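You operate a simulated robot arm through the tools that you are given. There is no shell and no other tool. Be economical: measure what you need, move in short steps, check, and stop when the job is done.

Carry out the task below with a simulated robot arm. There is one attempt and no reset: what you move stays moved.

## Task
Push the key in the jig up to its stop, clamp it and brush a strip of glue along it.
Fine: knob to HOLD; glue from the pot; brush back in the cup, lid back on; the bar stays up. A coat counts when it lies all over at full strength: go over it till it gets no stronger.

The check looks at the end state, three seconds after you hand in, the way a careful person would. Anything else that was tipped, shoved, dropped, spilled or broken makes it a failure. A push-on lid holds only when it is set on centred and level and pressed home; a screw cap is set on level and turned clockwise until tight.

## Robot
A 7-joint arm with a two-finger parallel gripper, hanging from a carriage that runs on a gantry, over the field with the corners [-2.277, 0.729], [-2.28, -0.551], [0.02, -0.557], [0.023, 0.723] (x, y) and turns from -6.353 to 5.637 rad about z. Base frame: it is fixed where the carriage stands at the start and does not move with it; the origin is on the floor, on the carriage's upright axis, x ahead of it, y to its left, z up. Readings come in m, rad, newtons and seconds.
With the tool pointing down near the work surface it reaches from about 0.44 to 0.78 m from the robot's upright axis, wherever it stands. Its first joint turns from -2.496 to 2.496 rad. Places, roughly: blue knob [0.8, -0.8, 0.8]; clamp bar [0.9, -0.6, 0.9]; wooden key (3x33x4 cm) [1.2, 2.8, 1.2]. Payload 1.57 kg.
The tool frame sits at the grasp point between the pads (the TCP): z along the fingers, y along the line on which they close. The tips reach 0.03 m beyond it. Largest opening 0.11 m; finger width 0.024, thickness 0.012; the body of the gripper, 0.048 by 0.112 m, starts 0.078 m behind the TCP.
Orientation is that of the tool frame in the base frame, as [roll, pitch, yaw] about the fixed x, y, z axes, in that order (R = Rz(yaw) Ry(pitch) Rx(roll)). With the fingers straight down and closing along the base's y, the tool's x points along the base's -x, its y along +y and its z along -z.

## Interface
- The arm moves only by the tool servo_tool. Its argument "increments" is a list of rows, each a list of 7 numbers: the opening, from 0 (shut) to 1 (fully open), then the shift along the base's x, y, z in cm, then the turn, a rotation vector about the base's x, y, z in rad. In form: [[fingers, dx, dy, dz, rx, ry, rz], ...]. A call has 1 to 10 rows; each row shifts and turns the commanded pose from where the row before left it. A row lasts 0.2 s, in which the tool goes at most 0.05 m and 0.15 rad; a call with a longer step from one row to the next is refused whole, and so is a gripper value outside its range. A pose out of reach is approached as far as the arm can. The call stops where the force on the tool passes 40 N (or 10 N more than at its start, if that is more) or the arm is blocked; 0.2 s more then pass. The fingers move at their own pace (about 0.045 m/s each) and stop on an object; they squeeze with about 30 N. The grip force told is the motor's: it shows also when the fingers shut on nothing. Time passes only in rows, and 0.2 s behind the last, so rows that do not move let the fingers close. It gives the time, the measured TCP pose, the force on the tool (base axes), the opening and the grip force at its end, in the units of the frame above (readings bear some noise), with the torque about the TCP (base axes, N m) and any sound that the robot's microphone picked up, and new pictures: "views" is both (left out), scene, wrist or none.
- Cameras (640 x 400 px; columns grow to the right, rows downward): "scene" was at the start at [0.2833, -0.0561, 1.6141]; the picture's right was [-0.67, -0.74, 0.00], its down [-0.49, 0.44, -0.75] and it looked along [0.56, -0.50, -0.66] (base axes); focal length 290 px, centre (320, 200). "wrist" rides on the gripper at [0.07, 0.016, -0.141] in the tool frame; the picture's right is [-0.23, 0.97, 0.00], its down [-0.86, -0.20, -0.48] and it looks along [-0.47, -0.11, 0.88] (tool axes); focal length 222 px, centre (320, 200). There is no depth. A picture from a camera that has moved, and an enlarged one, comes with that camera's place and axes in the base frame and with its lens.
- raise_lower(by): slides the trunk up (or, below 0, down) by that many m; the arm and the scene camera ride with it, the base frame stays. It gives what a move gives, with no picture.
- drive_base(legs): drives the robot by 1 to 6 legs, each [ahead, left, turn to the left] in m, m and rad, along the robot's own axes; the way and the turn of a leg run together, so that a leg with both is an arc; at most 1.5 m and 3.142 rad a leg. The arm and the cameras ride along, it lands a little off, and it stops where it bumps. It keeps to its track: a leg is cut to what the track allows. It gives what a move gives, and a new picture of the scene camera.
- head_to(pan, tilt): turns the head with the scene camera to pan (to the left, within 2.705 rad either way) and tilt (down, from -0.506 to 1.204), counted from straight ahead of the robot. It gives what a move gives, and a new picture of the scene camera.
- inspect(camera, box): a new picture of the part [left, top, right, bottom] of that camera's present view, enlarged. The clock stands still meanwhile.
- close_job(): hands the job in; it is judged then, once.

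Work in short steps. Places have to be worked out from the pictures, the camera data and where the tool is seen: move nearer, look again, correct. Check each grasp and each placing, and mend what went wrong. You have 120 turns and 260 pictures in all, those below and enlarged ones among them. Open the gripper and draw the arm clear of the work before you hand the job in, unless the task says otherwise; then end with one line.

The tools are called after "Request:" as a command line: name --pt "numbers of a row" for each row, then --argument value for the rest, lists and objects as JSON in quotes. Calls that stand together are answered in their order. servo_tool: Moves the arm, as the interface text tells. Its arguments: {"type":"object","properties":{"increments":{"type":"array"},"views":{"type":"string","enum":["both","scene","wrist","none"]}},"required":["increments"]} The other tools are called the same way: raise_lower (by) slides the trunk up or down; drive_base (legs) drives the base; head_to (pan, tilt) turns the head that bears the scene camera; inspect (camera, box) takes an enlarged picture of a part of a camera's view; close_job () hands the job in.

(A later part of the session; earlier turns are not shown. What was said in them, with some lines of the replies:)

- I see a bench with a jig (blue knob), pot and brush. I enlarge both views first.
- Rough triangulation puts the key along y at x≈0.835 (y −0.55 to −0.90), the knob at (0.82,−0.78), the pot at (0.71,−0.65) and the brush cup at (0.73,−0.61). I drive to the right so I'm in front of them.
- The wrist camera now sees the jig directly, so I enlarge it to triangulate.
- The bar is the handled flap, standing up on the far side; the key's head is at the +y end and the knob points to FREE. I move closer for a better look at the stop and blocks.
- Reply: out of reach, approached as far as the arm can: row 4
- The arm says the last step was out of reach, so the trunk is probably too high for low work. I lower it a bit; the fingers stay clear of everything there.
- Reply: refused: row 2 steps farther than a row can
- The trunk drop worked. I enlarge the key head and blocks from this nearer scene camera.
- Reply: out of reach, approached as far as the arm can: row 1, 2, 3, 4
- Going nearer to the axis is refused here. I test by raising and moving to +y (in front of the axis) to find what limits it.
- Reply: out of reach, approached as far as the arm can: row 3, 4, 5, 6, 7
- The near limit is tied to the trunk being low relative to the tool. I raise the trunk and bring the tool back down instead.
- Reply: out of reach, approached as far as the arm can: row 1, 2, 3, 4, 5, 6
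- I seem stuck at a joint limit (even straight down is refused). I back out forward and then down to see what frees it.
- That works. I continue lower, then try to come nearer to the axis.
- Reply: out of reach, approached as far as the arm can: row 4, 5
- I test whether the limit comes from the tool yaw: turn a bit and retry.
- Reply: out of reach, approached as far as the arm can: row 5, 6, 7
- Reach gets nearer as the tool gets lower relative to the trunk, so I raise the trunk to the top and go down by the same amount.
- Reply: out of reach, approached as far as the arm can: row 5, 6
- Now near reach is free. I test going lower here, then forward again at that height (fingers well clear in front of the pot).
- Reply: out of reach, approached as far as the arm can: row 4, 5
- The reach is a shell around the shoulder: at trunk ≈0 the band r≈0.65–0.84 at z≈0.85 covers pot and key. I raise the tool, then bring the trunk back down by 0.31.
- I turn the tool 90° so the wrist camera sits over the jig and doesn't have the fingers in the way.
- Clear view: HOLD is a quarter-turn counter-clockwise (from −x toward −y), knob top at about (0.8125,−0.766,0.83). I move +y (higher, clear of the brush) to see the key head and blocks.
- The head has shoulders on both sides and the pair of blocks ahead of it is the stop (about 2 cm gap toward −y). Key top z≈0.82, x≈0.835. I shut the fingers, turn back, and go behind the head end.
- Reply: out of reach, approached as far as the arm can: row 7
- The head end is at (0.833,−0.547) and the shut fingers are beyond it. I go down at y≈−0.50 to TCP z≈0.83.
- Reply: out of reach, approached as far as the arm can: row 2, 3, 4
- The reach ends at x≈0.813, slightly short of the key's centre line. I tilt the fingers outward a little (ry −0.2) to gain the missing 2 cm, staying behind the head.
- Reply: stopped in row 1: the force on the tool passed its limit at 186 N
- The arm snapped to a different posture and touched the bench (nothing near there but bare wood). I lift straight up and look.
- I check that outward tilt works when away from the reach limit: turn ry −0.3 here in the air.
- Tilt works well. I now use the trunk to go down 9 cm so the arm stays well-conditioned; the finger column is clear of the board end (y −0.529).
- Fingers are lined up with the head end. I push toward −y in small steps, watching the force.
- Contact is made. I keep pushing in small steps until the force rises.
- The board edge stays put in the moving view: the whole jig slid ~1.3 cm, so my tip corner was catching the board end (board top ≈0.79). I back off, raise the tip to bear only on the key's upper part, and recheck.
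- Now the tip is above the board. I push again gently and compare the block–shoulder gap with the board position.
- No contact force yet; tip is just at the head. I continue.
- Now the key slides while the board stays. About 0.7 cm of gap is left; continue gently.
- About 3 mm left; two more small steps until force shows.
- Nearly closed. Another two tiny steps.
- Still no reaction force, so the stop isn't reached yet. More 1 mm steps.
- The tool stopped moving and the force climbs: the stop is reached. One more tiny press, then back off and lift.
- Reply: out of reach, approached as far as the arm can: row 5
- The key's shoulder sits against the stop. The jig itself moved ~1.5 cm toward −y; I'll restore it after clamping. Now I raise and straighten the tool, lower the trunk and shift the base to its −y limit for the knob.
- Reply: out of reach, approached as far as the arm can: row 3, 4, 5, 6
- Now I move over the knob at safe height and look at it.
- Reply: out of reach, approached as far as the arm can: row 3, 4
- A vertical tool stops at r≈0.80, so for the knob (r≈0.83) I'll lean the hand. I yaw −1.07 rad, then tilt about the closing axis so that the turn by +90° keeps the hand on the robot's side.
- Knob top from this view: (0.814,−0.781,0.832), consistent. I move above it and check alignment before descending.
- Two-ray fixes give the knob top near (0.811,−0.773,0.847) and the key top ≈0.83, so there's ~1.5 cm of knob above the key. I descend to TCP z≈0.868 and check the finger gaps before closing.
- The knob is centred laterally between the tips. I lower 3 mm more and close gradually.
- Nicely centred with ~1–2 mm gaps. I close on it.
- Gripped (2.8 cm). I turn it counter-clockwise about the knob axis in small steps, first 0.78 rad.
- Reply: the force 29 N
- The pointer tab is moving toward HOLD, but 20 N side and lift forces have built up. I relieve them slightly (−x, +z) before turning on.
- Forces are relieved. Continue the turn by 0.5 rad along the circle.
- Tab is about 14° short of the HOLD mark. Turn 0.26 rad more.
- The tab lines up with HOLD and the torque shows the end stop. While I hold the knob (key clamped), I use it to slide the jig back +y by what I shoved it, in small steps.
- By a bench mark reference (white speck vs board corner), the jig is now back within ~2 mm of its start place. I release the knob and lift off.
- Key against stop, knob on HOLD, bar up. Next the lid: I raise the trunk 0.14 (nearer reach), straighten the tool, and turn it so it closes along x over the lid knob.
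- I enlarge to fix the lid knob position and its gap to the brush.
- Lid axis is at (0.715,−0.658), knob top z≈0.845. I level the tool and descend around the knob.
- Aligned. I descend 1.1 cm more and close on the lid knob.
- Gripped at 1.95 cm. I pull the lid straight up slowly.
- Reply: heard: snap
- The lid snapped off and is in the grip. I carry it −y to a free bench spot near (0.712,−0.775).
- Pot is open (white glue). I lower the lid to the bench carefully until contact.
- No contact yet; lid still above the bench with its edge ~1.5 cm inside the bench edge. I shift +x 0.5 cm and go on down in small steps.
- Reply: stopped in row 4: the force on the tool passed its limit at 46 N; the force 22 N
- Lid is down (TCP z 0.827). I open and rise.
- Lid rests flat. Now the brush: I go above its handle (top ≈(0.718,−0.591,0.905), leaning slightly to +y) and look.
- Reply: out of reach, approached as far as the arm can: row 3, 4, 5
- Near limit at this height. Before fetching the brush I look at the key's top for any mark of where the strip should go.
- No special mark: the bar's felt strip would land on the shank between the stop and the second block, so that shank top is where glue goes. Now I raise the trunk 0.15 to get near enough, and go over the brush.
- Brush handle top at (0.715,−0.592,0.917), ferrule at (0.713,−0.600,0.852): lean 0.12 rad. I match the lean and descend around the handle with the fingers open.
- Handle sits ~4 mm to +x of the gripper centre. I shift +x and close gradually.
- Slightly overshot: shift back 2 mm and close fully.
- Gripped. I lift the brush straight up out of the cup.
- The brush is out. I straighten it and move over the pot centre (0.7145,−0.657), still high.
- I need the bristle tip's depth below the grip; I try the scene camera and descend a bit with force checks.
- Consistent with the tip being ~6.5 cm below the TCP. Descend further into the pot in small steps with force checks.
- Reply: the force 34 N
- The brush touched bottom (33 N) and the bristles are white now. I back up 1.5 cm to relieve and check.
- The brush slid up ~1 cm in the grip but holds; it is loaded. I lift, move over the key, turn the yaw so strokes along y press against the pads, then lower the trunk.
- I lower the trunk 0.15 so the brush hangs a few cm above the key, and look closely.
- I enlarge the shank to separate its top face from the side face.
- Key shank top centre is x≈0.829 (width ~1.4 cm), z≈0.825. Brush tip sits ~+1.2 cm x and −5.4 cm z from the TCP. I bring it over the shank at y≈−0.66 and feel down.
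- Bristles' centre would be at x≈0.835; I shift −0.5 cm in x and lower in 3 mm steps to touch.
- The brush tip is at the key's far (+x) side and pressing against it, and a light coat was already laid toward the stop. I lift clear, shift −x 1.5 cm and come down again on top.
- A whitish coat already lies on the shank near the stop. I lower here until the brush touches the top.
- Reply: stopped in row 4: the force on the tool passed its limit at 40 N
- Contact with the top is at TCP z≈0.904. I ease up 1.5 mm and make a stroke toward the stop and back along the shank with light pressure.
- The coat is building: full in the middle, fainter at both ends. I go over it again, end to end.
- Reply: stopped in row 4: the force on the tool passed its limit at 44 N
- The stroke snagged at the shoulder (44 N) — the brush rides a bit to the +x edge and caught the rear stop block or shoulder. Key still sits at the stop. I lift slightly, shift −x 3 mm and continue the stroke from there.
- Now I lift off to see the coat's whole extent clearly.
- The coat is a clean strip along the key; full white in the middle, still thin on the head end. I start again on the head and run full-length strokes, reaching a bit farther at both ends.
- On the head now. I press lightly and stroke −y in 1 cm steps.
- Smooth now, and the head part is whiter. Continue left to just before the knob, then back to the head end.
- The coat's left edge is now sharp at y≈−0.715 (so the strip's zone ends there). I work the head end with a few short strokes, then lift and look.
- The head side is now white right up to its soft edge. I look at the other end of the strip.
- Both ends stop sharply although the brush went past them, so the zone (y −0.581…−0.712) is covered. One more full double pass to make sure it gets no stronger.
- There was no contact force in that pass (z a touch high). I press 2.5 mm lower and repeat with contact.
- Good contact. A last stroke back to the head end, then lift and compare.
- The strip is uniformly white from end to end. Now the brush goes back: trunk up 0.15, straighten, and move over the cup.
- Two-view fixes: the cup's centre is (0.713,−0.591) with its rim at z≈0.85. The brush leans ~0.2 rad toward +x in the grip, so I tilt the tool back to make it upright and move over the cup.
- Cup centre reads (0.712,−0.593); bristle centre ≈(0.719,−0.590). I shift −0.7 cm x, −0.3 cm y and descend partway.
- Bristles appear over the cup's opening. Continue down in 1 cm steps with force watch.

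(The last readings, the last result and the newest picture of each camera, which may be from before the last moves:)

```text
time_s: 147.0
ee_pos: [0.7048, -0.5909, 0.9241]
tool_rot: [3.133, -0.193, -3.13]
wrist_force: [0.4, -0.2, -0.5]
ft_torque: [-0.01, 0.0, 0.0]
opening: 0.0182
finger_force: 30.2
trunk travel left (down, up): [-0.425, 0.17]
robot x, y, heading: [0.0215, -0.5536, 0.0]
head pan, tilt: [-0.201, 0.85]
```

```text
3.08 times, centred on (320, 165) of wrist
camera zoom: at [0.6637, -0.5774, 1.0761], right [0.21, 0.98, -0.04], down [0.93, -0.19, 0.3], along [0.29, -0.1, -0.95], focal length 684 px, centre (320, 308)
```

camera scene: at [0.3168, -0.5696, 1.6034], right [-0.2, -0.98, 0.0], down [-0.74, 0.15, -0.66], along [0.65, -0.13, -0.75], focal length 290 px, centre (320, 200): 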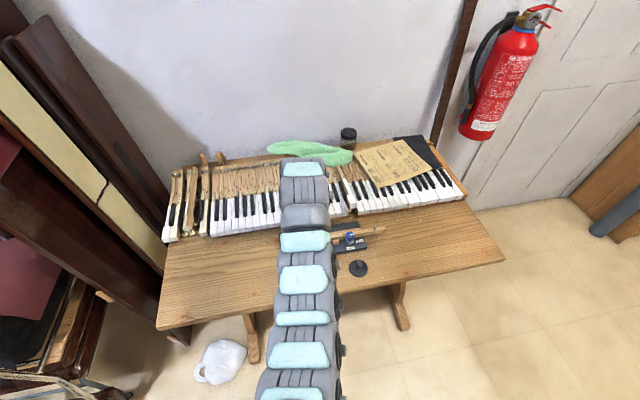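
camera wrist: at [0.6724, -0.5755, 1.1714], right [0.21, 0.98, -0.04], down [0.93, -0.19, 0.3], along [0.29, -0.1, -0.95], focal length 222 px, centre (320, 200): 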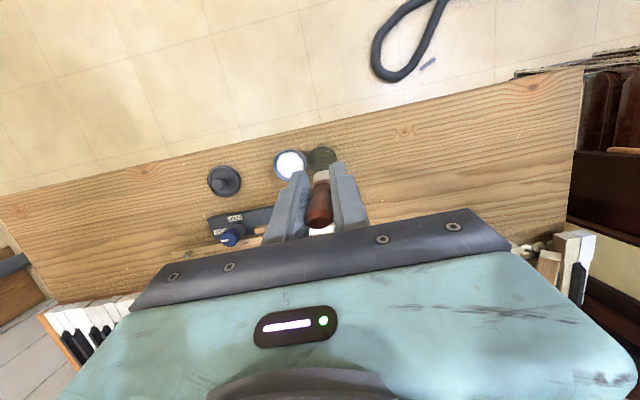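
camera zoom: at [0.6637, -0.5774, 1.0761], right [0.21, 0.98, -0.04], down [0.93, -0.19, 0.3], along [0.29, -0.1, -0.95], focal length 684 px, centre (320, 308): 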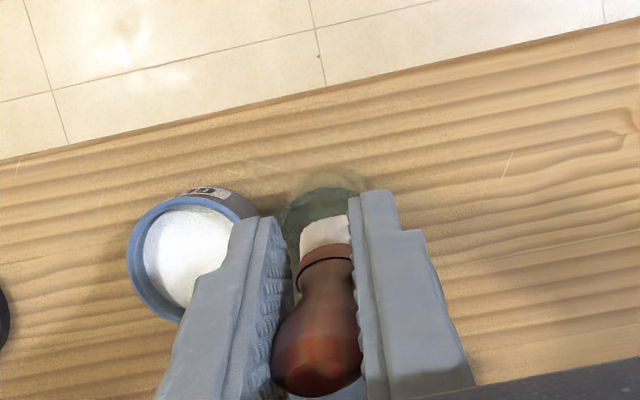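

No force; bristles are inside the rim. Continue down.

Request:
servo_tool --pt "0 0 0 -0.8 0 0 0" --pt "0 0 0 -0.8 0 0 0" --pt "0 0 0 -0.7 0 0 0" --pt "0 0 0 -0.5 0 0 0" --pt "0 0 0 0 0 0 0" --views "none"

Request:
inspect --camera "wrist" --box '[240, 100, 400, 230]'

```text
time_s: 148.2
ee_pos: [0.7045, -0.5929, 0.8958]
tool_rot: [3.133, -0.192, -3.129]
wrist_force: [-0.4, 0.3, 0.7]
ft_torque: [0.0, -0.02, -0.02]
opening: 0.018
finger_force: 30.0
trunk travel left (down, up): [-0.425, 0.17]
robot x, y, heading: [0.0213, -0.5506, -0.001]
head pan, tilt: [-0.201, 0.85]
```

```text
3.08 times, centred on (320, 165) of wrist
camera zoom: at [0.6648, -0.5787, 1.0486], right [0.21, 0.98, -0.04], down [0.93, -0.19, 0.3], along [0.29, -0.1, -0.95], focal length 684 px, centre (320, 308)
```

zoom: 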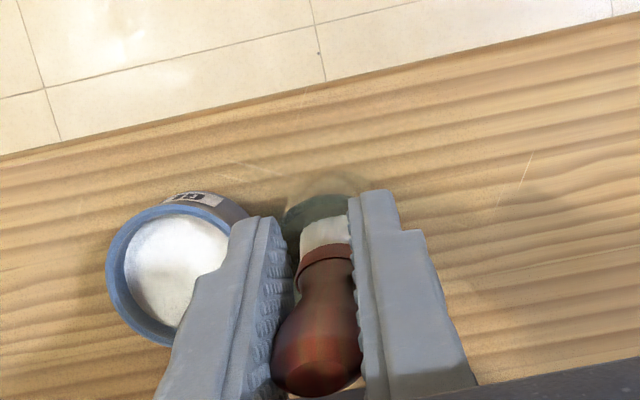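

Nearly at depth (originally gripped at z 0.893, brush now 1 cm higher in the hand). A few 3 mm steps until it touches.

Request:
servo_tool --pt "0 0 0 -0.4 0 0 0" --pt "0 0 0 -0.3 0 0 0" --pt "0 0 0 -0.3 0 0 0" --pt "0 0 0 0 0 0 0" --views "none"

Request:
servo_tool --pt "0 0 0 -0.3 0 0 0" --pt "0 0 0 -0.2 0 0 0" --pt "0 0 0 0 0 0 0" --views "none"

```text
time_s: 149.2
ee_pos: [0.7056, -0.5918, 0.886]
tool_rot: [3.133, -0.192, -3.13]
wrist_force: [-0.6, -0.4, -0.2]
ft_torque: [-0.01, 0.0, 0.03]
opening: 0.0181
finger_force: 29.9
trunk travel left (down, up): [-0.425, 0.17]
robot x, y, heading: [0.0192, -0.553, 0.0]
head pan, tilt: [-0.201, 0.85]
```

```text
time_s: 150.0
ee_pos: [0.7051, -0.5922, 0.8814]
tool_rot: [3.131, -0.194, -3.128]
wrist_force: [-0.7, 1.0, 0.4]
ft_torque: [0.0, -0.02, 0.02]
opening: 0.0182
finger_force: 30.2
trunk travel left (down, up): [-0.425, 0.17]
robot x, y, heading: [0.0231, -0.5535, 0.001]
head pan, tilt: [-0.201, 0.85]
```

Still free, but the fingertips are now at about the cup's rim height. I come back up 3 mm, then open: the brush drops a few mm in the cup.

Request:
servo_tool --pt "0 0 0 0.3 0 0 0" --pt "0.18 0 0 0 0 0 0" --pt "0.26 0 0 0 0 0 0" --pt "0.32 0 0 0 0 0 0" --pt "0.32 0 0 0 0 0 0" --views "wrist"

Request:
inspect --camera "wrist" --box '[240, 100, 400, 230]'

```text
time_s: 151.2
ee_pos: [0.7056, -0.5922, 0.8835]
tool_rot: [3.133, -0.193, -3.13]
wrist_force: [-0.1, -0.2, 0.7]
ft_torque: [0.03, 0.05, -0.02]
opening: 0.035
finger_force: 0.1
trunk travel left (down, up): [-0.425, 0.17]
robot x, y, heading: [0.0194, -0.5537, -0.001]
head pan, tilt: [-0.201, 0.85]
camera wrist: at [0.665, -0.578, 1.0362], right [0.21, 0.98, -0.04], down [0.93, -0.19, 0.3], along [0.29, -0.1, -0.95], focal length 222 px, centre (320, 200)
```

wrist: 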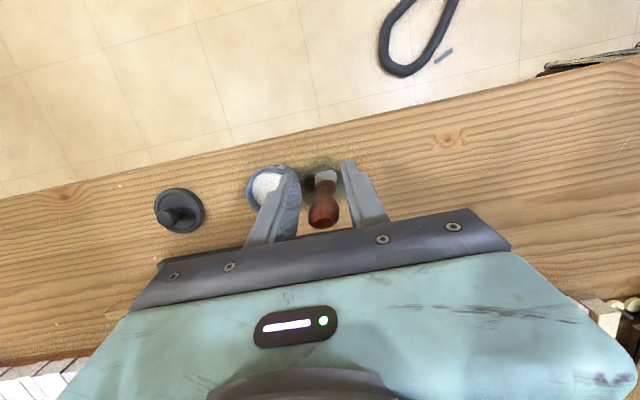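

```text
3.08 times, centred on (320, 165) of wrist
camera zoom: at [0.665, -0.578, 1.0362], right [0.21, 0.98, -0.04], down [0.93, -0.19, 0.3], along [0.29, -0.1, -0.95], focal length 684 px, centre (320, 308)
```

zoom: 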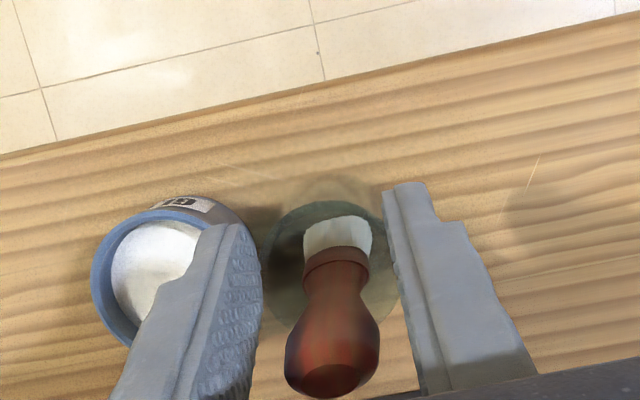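

The brush stands in the cup. I rise straight up and check.

Request:
servo_tool --pt "0.4 0 0 2 0 0 0" --pt "0.4 0 0 4 0 0 0" --pt "0.4 0 0 4 0 0 0" --pt "0.4 1 -2 1 0 -0.1 0" --pt "0.4 1 -4 0 0 -0.1 0" --views "wrist"

Request:
inspect --camera "wrist" --box '[200, 60, 440, 210]'

```text
time_s: 152.4
ee_pos: [0.7269, -0.6504, 0.996]
tool_rot: [3.135, 0.009, -3.129]
wrist_force: [0.0, 0.5, 0.5]
ft_torque: [-0.01, -0.01, 0.02]
opening: 0.044
finger_force: 0.1
trunk travel left (down, up): [-0.425, 0.17]
robot x, y, heading: [0.018, -0.5535, 0.0]
head pan, tilt: [-0.201, 0.85]
camera wrist: at [0.6564, -0.6384, 1.1362], right [0.21, 0.98, 0.01], down [0.85, -0.19, 0.48], along [0.47, -0.1, -0.88], focal length 222 px, centre (320, 200)
```

wrist: 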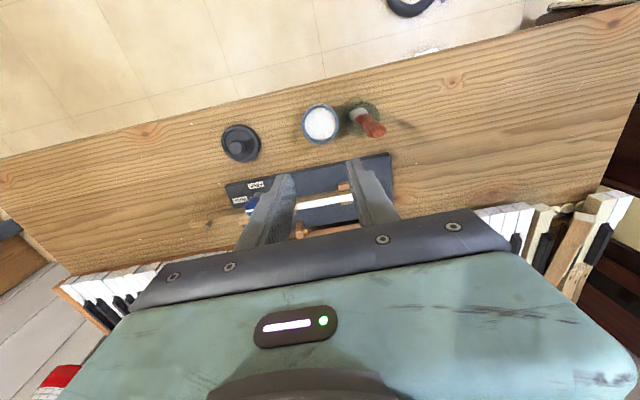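

```text
2.67 times, centred on (320, 135) of wrist
camera zoom: at [0.6564, -0.6384, 1.1362], right [0.21, 0.98, 0.01], down [0.85, -0.19, 0.48], along [0.47, -0.1, -0.88], focal length 592 px, centre (320, 373)
```

zoom: 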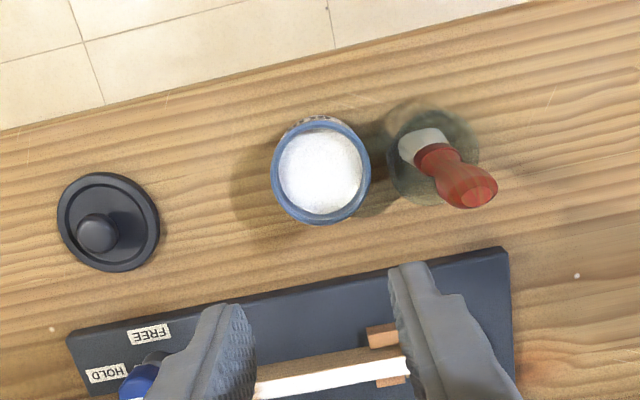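

Brush is in the cup and the pot is at about (0.712,−0.649). Now the lid: I turn the tool to close along x again, rising toward the lid, then lower the trunk 0.15.

Request:
servo_tool --pt "0.4 0.2 -1 2 0 0 0.15" --pt "0.4 0.2 -1 2 0 0 0.15" --pt "0.4 0.2 -1 2 0 0 0.15" --pt "0.4 0.2 -1 2 0 0 0.15" --pt "0.4 0 -1 1 0 0 0.15" --pt "0.4 0 -1 1 0 0 0.15" --pt "0.4 0 -2 0 0 0 0.15" --pt "0.4 0 -2 0 0 0 0.15" --pt "0.4 0 -1.5 0 0 0 0.15" --pt "0.4 0 -1 0 0 0 0.15" --views "none"

Request:
raise_lower --by -0.15

Request:
servo_tool --pt "0.4 -0.5 0 -2 0 0 0.05" --pt "0.4 -0.5 0 -2 0 0 0" --views "wrist"

Request:
inspect --camera "wrist" --box '[220, 80, 420, 230]'

```text
time_s: 154.6
ee_pos: [0.7353, -0.7775, 1.0942]
tool_rot: [3.137, 0.008, -1.626]
wrist_force: [0.1, -0.1, 0.1]
ft_torque: [-0.05, 0.0, 0.01]
opening: 0.0441
finger_force: 0.1
trunk travel left (down, up): [-0.425, 0.17]
robot x, y, heading: [0.0215, -0.5532, 0.001]
head pan, tilt: [-0.201, 0.85]
```

```text
time_s: 156.3
ee_pos: [0.7355, -0.7786, 0.9432]
tool_rot: [3.136, 0.007, -1.63]
wrist_force: [0.1, 0.7, 0.3]
ft_torque: [-0.03, -0.01, -0.02]
opening: 0.044
finger_force: 0.0
trunk travel left (down, up): [-0.275, 0.32]
robot x, y, heading: [0.0226, -0.5536, -0.003]
head pan, tilt: [-0.201, 0.85]
```

```text
time_s: 156.9
ee_pos: [0.7233, -0.7778, 0.9016]
tool_rot: [3.136, 0.008, -1.58]
wrist_force: [-0.4, 0.5, 0.7]
ft_torque: [-0.01, -0.02, -0.05]
opening: 0.0441
finger_force: 0.0
trunk travel left (down, up): [-0.275, 0.32]
robot x, y, heading: [0.0192, -0.5527, -0.003]
head pan, tilt: [-0.201, 0.85]
camera wrist: at [0.7085, -0.8491, 1.0437], right [-0.97, 0.24, 0.01], down [0.21, 0.85, 0.48], along [0.11, 0.47, -0.88], focal length 222 px, centre (320, 200)
```

wrist: 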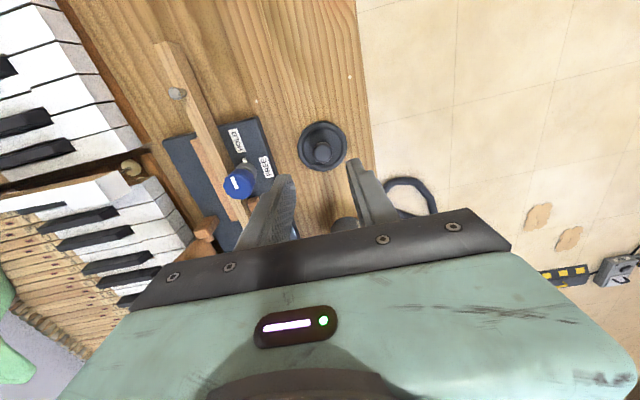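

```text
2.67 times, centred on (320, 155) of wrist
camera zoom: at [0.7085, -0.8491, 1.0437], right [-0.97, 0.24, 0.01], down [0.21, 0.85, 0.48], along [0.11, 0.47, -0.88], focal length 592 px, centre (320, 320)
```

zoom: 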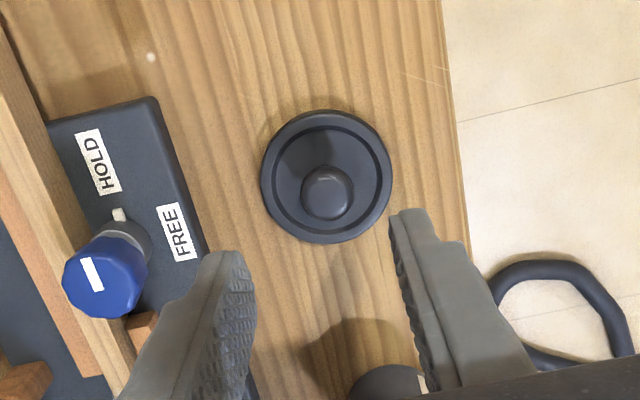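

Lid knob at (0.721,−0.7805). I centre, level, descend to TCP z≈0.829 and grip.

Request:
servo_tool --pt "0.4 -0.2 -0.3 -3 -0.008 -0.0056 0" --pt "0.4 0 0 -2.5 0 0 0" --pt "0.4 0 0 -1.2 0 0 0" --pt "0.4 0 0 -0.4 0 0 0" --pt "0.25 0 0 0 0 0 0" --pt "0.12 0 0 0 0 0 0" --pt "0.05 0 0 0 0 0 0" --views "none"

Request:
inspect --camera "wrist" --box '[240, 100, 400, 230]'

```text
time_s: 158.5
ee_pos: [0.7218, -0.7813, 0.8335]
tool_rot: [-3.141, -0.001, -1.579]
wrist_force: [-0.1, -0.9, 0.0]
ft_torque: [0.01, 0.01, 0.01]
opening: 0.0191
finger_force: 25.2
trunk travel left (down, up): [-0.275, 0.32]
robot x, y, heading: [0.0188, -0.5515, -0.003]
head pan, tilt: [-0.201, 0.85]
```

```text
3.08 times, centred on (320, 165) of wrist
camera zoom: at [0.7055, -0.851, 0.9749], right [-0.97, 0.24, 0.0], down [0.21, 0.85, 0.48], along [0.11, 0.46, -0.88], focal length 684 px, centre (320, 308)
```

zoom: 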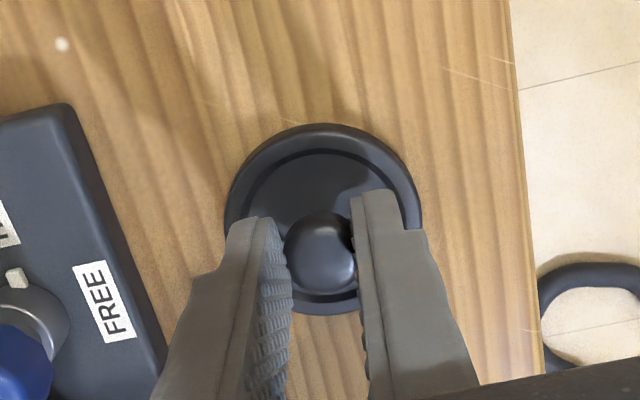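

Lid gripped (about 6 mm higher on its knob than before, so seating should be at TCP z≈0.869). I lift it and use the scene camera to fix the pot's centre.

Request:
servo_tool --pt "0.03 0 0 1 0 0 0" --pt "0.03 0 0 4 0 0 0" --pt "0.03 0 0 4 0 0 0" --pt "0.03 0 0 0 0 0 0" --views "none"

Request:
inspect --camera "scene" --box '[280, 225, 360, 300]'

Request:
inspect --camera "wrist" --box '[220, 80, 420, 230]'

```text
time_s: 159.5
ee_pos: [0.7226, -0.7812, 0.9219]
tool_rot: [-3.142, -0.002, -1.58]
wrist_force: [0.8, 0.6, 0.0]
ft_torque: [-0.01, 0.0, -0.02]
opening: 0.0179
finger_force: 29.7
trunk travel left (down, up): [-0.275, 0.32]
robot x, y, heading: [0.0196, -0.5528, -0.0]
head pan, tilt: [-0.201, 0.85]
```

```text
5.33 times, centred on (320, 262) of scene
camera zoom: at [0.3167, -0.5685, 1.6034], right [-0.2, -0.98, 0.0], down [-0.74, 0.15, -0.66], along [0.65, -0.13, -0.75], focal length 1544 px, centre (320, -133)
```

zoom: 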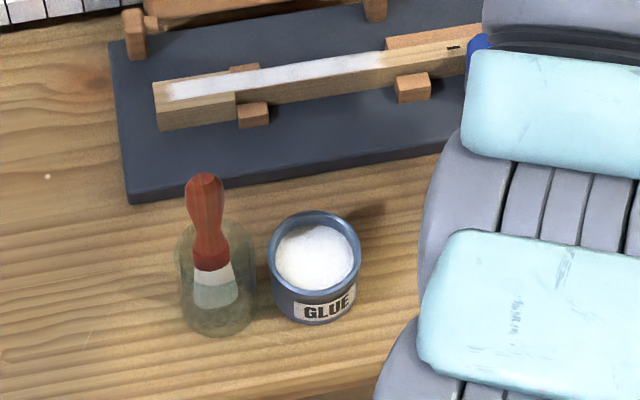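

```text
2.67 times, centred on (320, 155) of wrist
camera zoom: at [0.7055, -0.8513, 1.0639], right [-0.97, 0.24, 0.0], down [0.21, 0.85, 0.48], along [0.11, 0.46, -0.88], focal length 592 px, centre (320, 320)
```

zoom: 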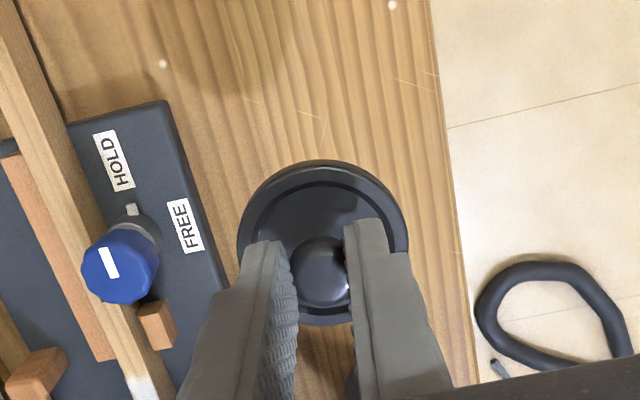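

Comparing with the earlier view of the pot, it shifted by (−1,+7) mm during dipping; its centre is now ≈(0.714,−0.651). I carry the lid there at this height and lower to just above.

Request:
servo_tool --pt "0.03 -0.2 4 0 0 0 0" --pt "0.03 -0.3 4 0 0 0 0" --pt "0.03 -0.3 4 0 0 0 0" --pt "0.03 -0.05 1 0 0 0 0" --pt "0.03 0 0 -2 0 0 0" --pt "0.03 0 0 0 0 0 0" --views "none"

Request:
inspect --camera "wrist" --box '[240, 100, 400, 230]'

```text
time_s: 160.9
ee_pos: [0.7145, -0.6502, 0.9027]
tool_rot: [-3.14, -0.001, -1.578]
wrist_force: [-0.7, 0.1, -0.1]
ft_torque: [-0.04, -0.02, 0.01]
opening: 0.0174
finger_force: 29.9
trunk travel left (down, up): [-0.275, 0.32]
robot x, y, heading: [0.0182, -0.5543, -0.004]
head pan, tilt: [-0.201, 0.85]
```

```text
3.08 times, centred on (320, 165) of wrist
camera zoom: at [0.6982, -0.7202, 1.044], right [-0.97, 0.24, 0.0], down [0.21, 0.85, 0.48], along [0.11, 0.46, -0.88], focal length 684 px, centre (320, 308)
```

zoom: 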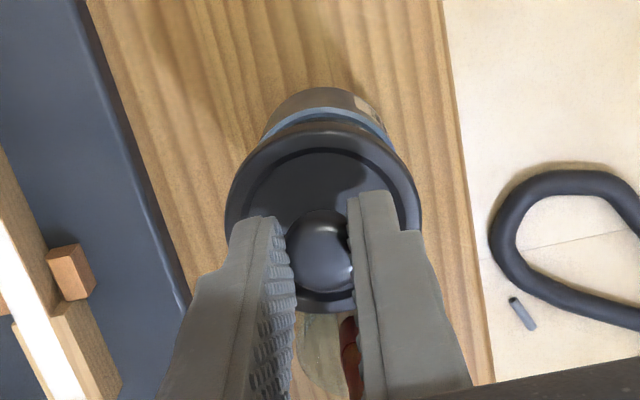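

Lid and pot line up within ~1 mm in both directions. I lower and press it home in small steps.

Request:
servo_tool --pt "0.03 0 0 -1.5 0 0 0" --pt "0.03 0 0 -0.8 0 0 0" --pt "0.03 0 0 -0.4 0 0 0" --pt "0.03 0 0 -0.4 0 0 0" --pt "0.03 0 0 -0.3 0 0 0" --pt "0.03 0 0 -0.3 0 0 0" --pt "0.03 0 0 0 0 0 0" --views "none"

Request:
inspect --camera "wrist" --box '[240, 100, 400, 230]'

```text
time_s: 162.2
ee_pos: [0.7162, -0.6507, 0.87]
tool_rot: [-3.137, -0.001, -1.582]
wrist_force: [-6.7, -0.3, 16.6]
ft_torque: [0.32, 0.2, 0.01]
opening: 0.0173
finger_force: 30.2
trunk travel left (down, up): [-0.275, 0.32]
robot x, y, heading: [0.0188, -0.5516, -0.002]
head pan, tilt: [-0.201, 0.85]
heard: snap
stopped in row 6: the force on the tool passed its limit at 44 N (the readings are from after the stop); the commanded pose is now the measured one
```

```text
3.08 times, centred on (320, 165) of wrist
camera zoom: at [0.6986, -0.7207, 1.0119], right [-0.97, 0.24, 0.0], down [0.21, 0.85, 0.48], along [0.12, 0.46, -0.88], focal length 684 px, centre (320, 308)
```

zoom: 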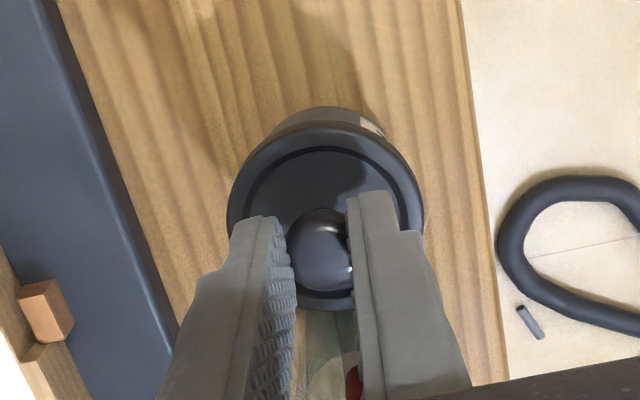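

Snap heard at the expected height and the lid sits level. I release and rise.

Request:
servo_tool --pt "0.2 0 0 0 0 0 0" --pt "0.35 0 0 0 0 0 0" --pt "0.4 0 0 1.5 0 0 0" --pt "0.4 0 0 4 0 0 0" --pt "0.4 1 -2 4 0 0 0" --pt "0.4 1 -4 2 0 0 0" --pt "0.4 1 -4 1 0 0 0" --views "both"

Request:
inspect --camera "scene" --box '[270, 180, 390, 300]'

Request:
inspect --camera "scene" --box '[290, 240, 350, 290]'

```text
time_s: 163.8
ee_pos: [0.7458, -0.7493, 0.9947]
tool_rot: [3.14, 0.0, -1.58]
wrist_force: [0.4, 0.7, 0.2]
ft_torque: [-0.05, 0.01, 0.03]
opening: 0.0438
finger_force: 0.0
trunk travel left (down, up): [-0.275, 0.32]
robot x, y, heading: [0.0208, -0.5498, 0.001]
head pan, tilt: [-0.201, 0.85]
camera scene: at [0.3166, -0.5684, 1.6034], right [-0.2, -0.98, 0.0], down [-0.74, 0.15, -0.66], along [0.65, -0.13, -0.75], focal length 290 px, centre (320, 200)
camera wrist: at [0.7292, -0.8205, 1.1372], right [-0.97, 0.23, 0.0], down [0.21, 0.85, 0.48], along [0.11, 0.46, -0.88], focal length 222 px, centre (320, 200)
```

scene: 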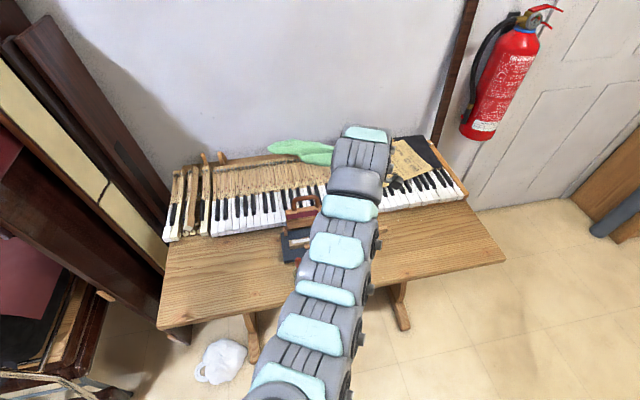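
wrist: 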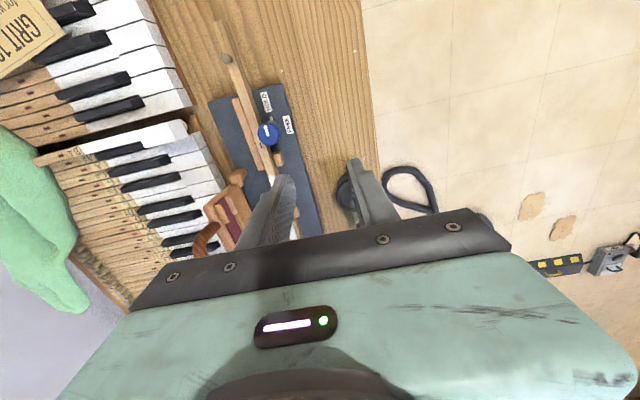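

```text
3.33 times, centred on (330, 240) of scene
camera zoom: at [0.3166, -0.5684, 1.6034], right [-0.2, -0.98, 0.0], down [-0.74, 0.15, -0.66], along [0.65, -0.13, -0.75], focal length 965 px, centre (287, 67)
```

zoom: 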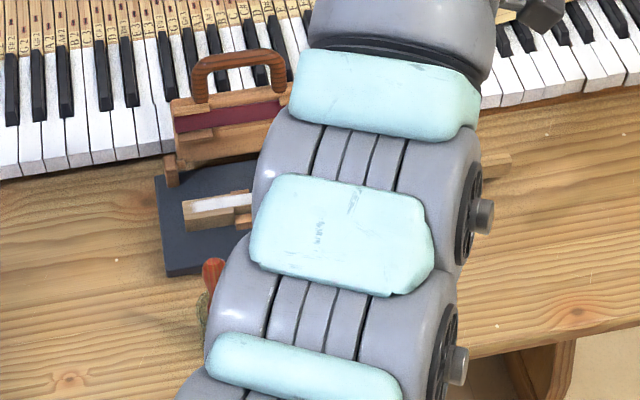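

```text
8.00 times, centred on (320, 265) of scene
camera zoom: at [0.3166, -0.5684, 1.6034], right [-0.2, -0.98, 0.0], down [-0.74, 0.15, -0.66], along [0.65, -0.13, -0.75], focal length 2316 px, centre (320, -320)
```

zoom: 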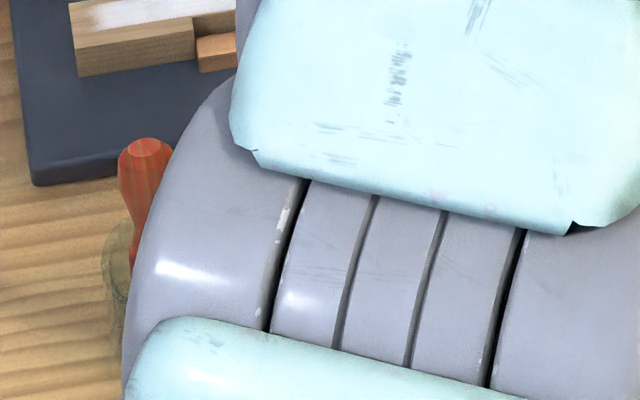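

Everything looks in place. I open, raise the trunk and drive away, then take a final look from the side.

Request:
raise_lower --by 0.2

Request:
drive_base --legs '[[-0.15, 0, 0], [0, 0.5, 0]]'

Request:
head_to --pan -0.75 --tilt 0.75

```text
time_s: 166.0
ee_pos: [0.7444, -0.7495, 1.1961]
tool_rot: [-3.139, -0.001, -1.579]
wrist_force: [-0.2, 0.7, -1.1]
ft_torque: [0.0, 0.01, -0.01]
opening: 0.0441
finger_force: 0.1
trunk travel left (down, up): [-0.475, 0.12]
robot x, y, heading: [0.0188, -0.5525, -0.004]
head pan, tilt: [-0.201, 0.85]
```

```text
time_s: 169.9
ee_pos: [0.5993, -0.256, 1.1955]
tool_rot: [-3.14, 0.0, -1.585]
wrist_force: [0.7, 0.3, -0.4]
ft_torque: [0.05, 0.05, 0.02]
opening: 0.0438
finger_force: 0.0
trunk travel left (down, up): [-0.475, 0.12]
robot x, y, heading: [-0.1253, -0.0565, -0.0]
head pan, tilt: [-0.201, 0.85]
camera scene: at [0.1708, -0.0732, 1.8034], right [-0.2, -0.98, 0.0], down [-0.74, 0.15, -0.66], along [0.65, -0.13, -0.75], focal length 290 px, centre (320, 200)
```

scene: 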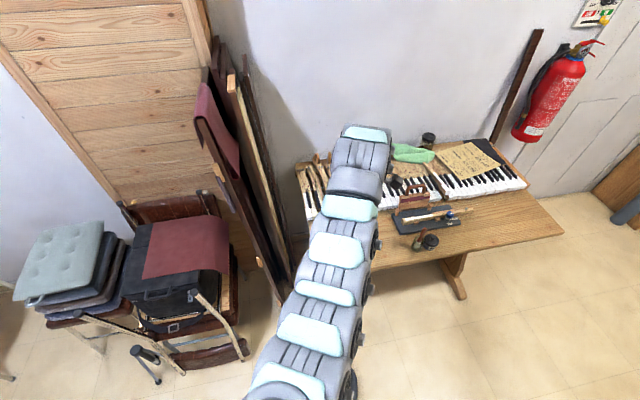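

```text
time_s: 170.8
ee_pos: [0.599, -0.2566, 1.1956]
tool_rot: [-3.139, 0.001, -1.583]
wrist_force: [0.0, 0.5, -0.3]
ft_torque: [-0.05, -0.01, 0.0]
opening: 0.0439
finger_force: 0.1
trunk travel left (down, up): [-0.475, 0.12]
robot x, y, heading: [-0.1261, -0.0601, -0.009]
head pan, tilt: [-0.75, 0.75]
camera scene: at [0.1547, -0.114, 1.8115], right [-0.68, -0.73, 0.0], down [-0.5, 0.47, -0.73], along [0.53, -0.5, -0.68], focal length 290 px, centre (320, 200)
```

scene: 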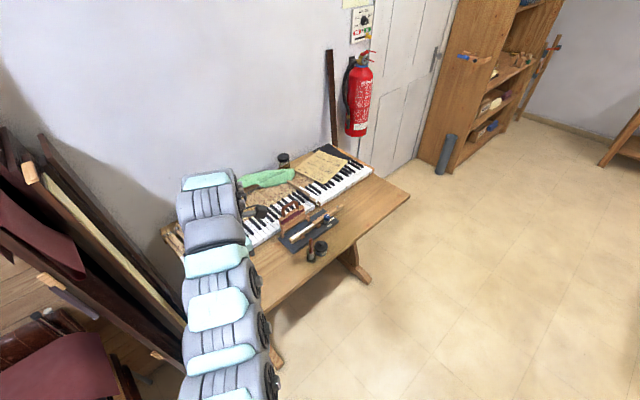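

Final check by enlarging the bench.

Request:
inspect --camera "scene" --box '[260, 190, 360, 270]'

Request:
inspect --camera "scene" --box '[295, 225, 345, 265]'

```text
5.00 times, centred on (310, 230) of scene
camera zoom: at [0.1547, -0.114, 1.8115], right [-0.68, -0.73, 0.0], down [-0.5, 0.47, -0.73], along [0.53, -0.5, -0.68], focal length 1447 px, centre (370, 50)
```

zoom: 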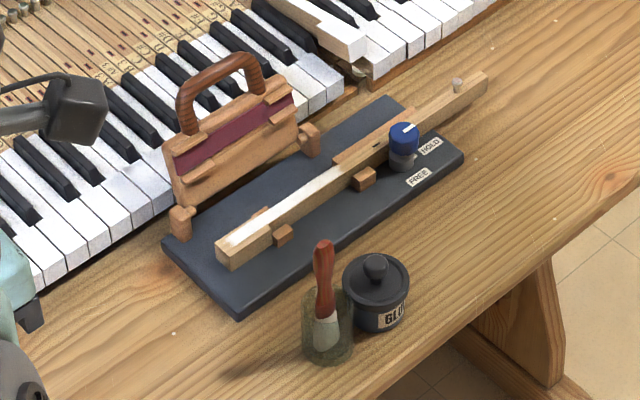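

```text
10.00 times, centred on (320, 245) of scene
camera zoom: at [0.1547, -0.114, 1.8115], right [-0.68, -0.73, 0.0], down [-0.5, 0.47, -0.73], along [0.53, -0.5, -0.68], focal length 2895 px, centre (320, -250)
```

zoom: 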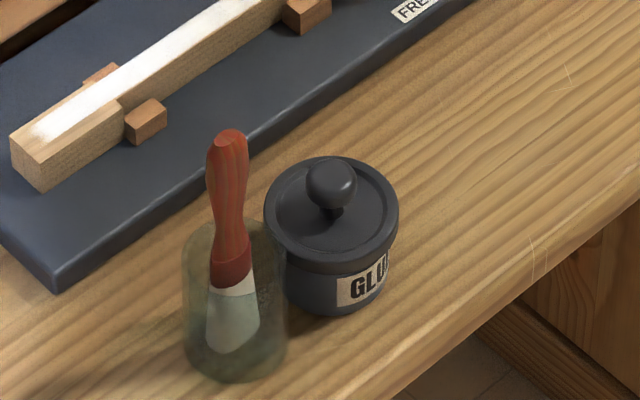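

Key at its stop, knob on HOLD, even glue strip, brush in the cup, lid level, bar up, bench clean. I hand in.

Request:
close_job

```text
The job is handed in.
```

I handed the job in: the key is against its stop and clamped with the knob at HOLD. An even white strip of glue lies along the key, the brush is back in the cup, the lid snapped back on and the bar is still up. My first push slid the whole jig about 1.3 cm; I moved it back to within roughly 3 mm of where it started. Dipping the brush shifted the glue pot about 7 mm, and I left it there.
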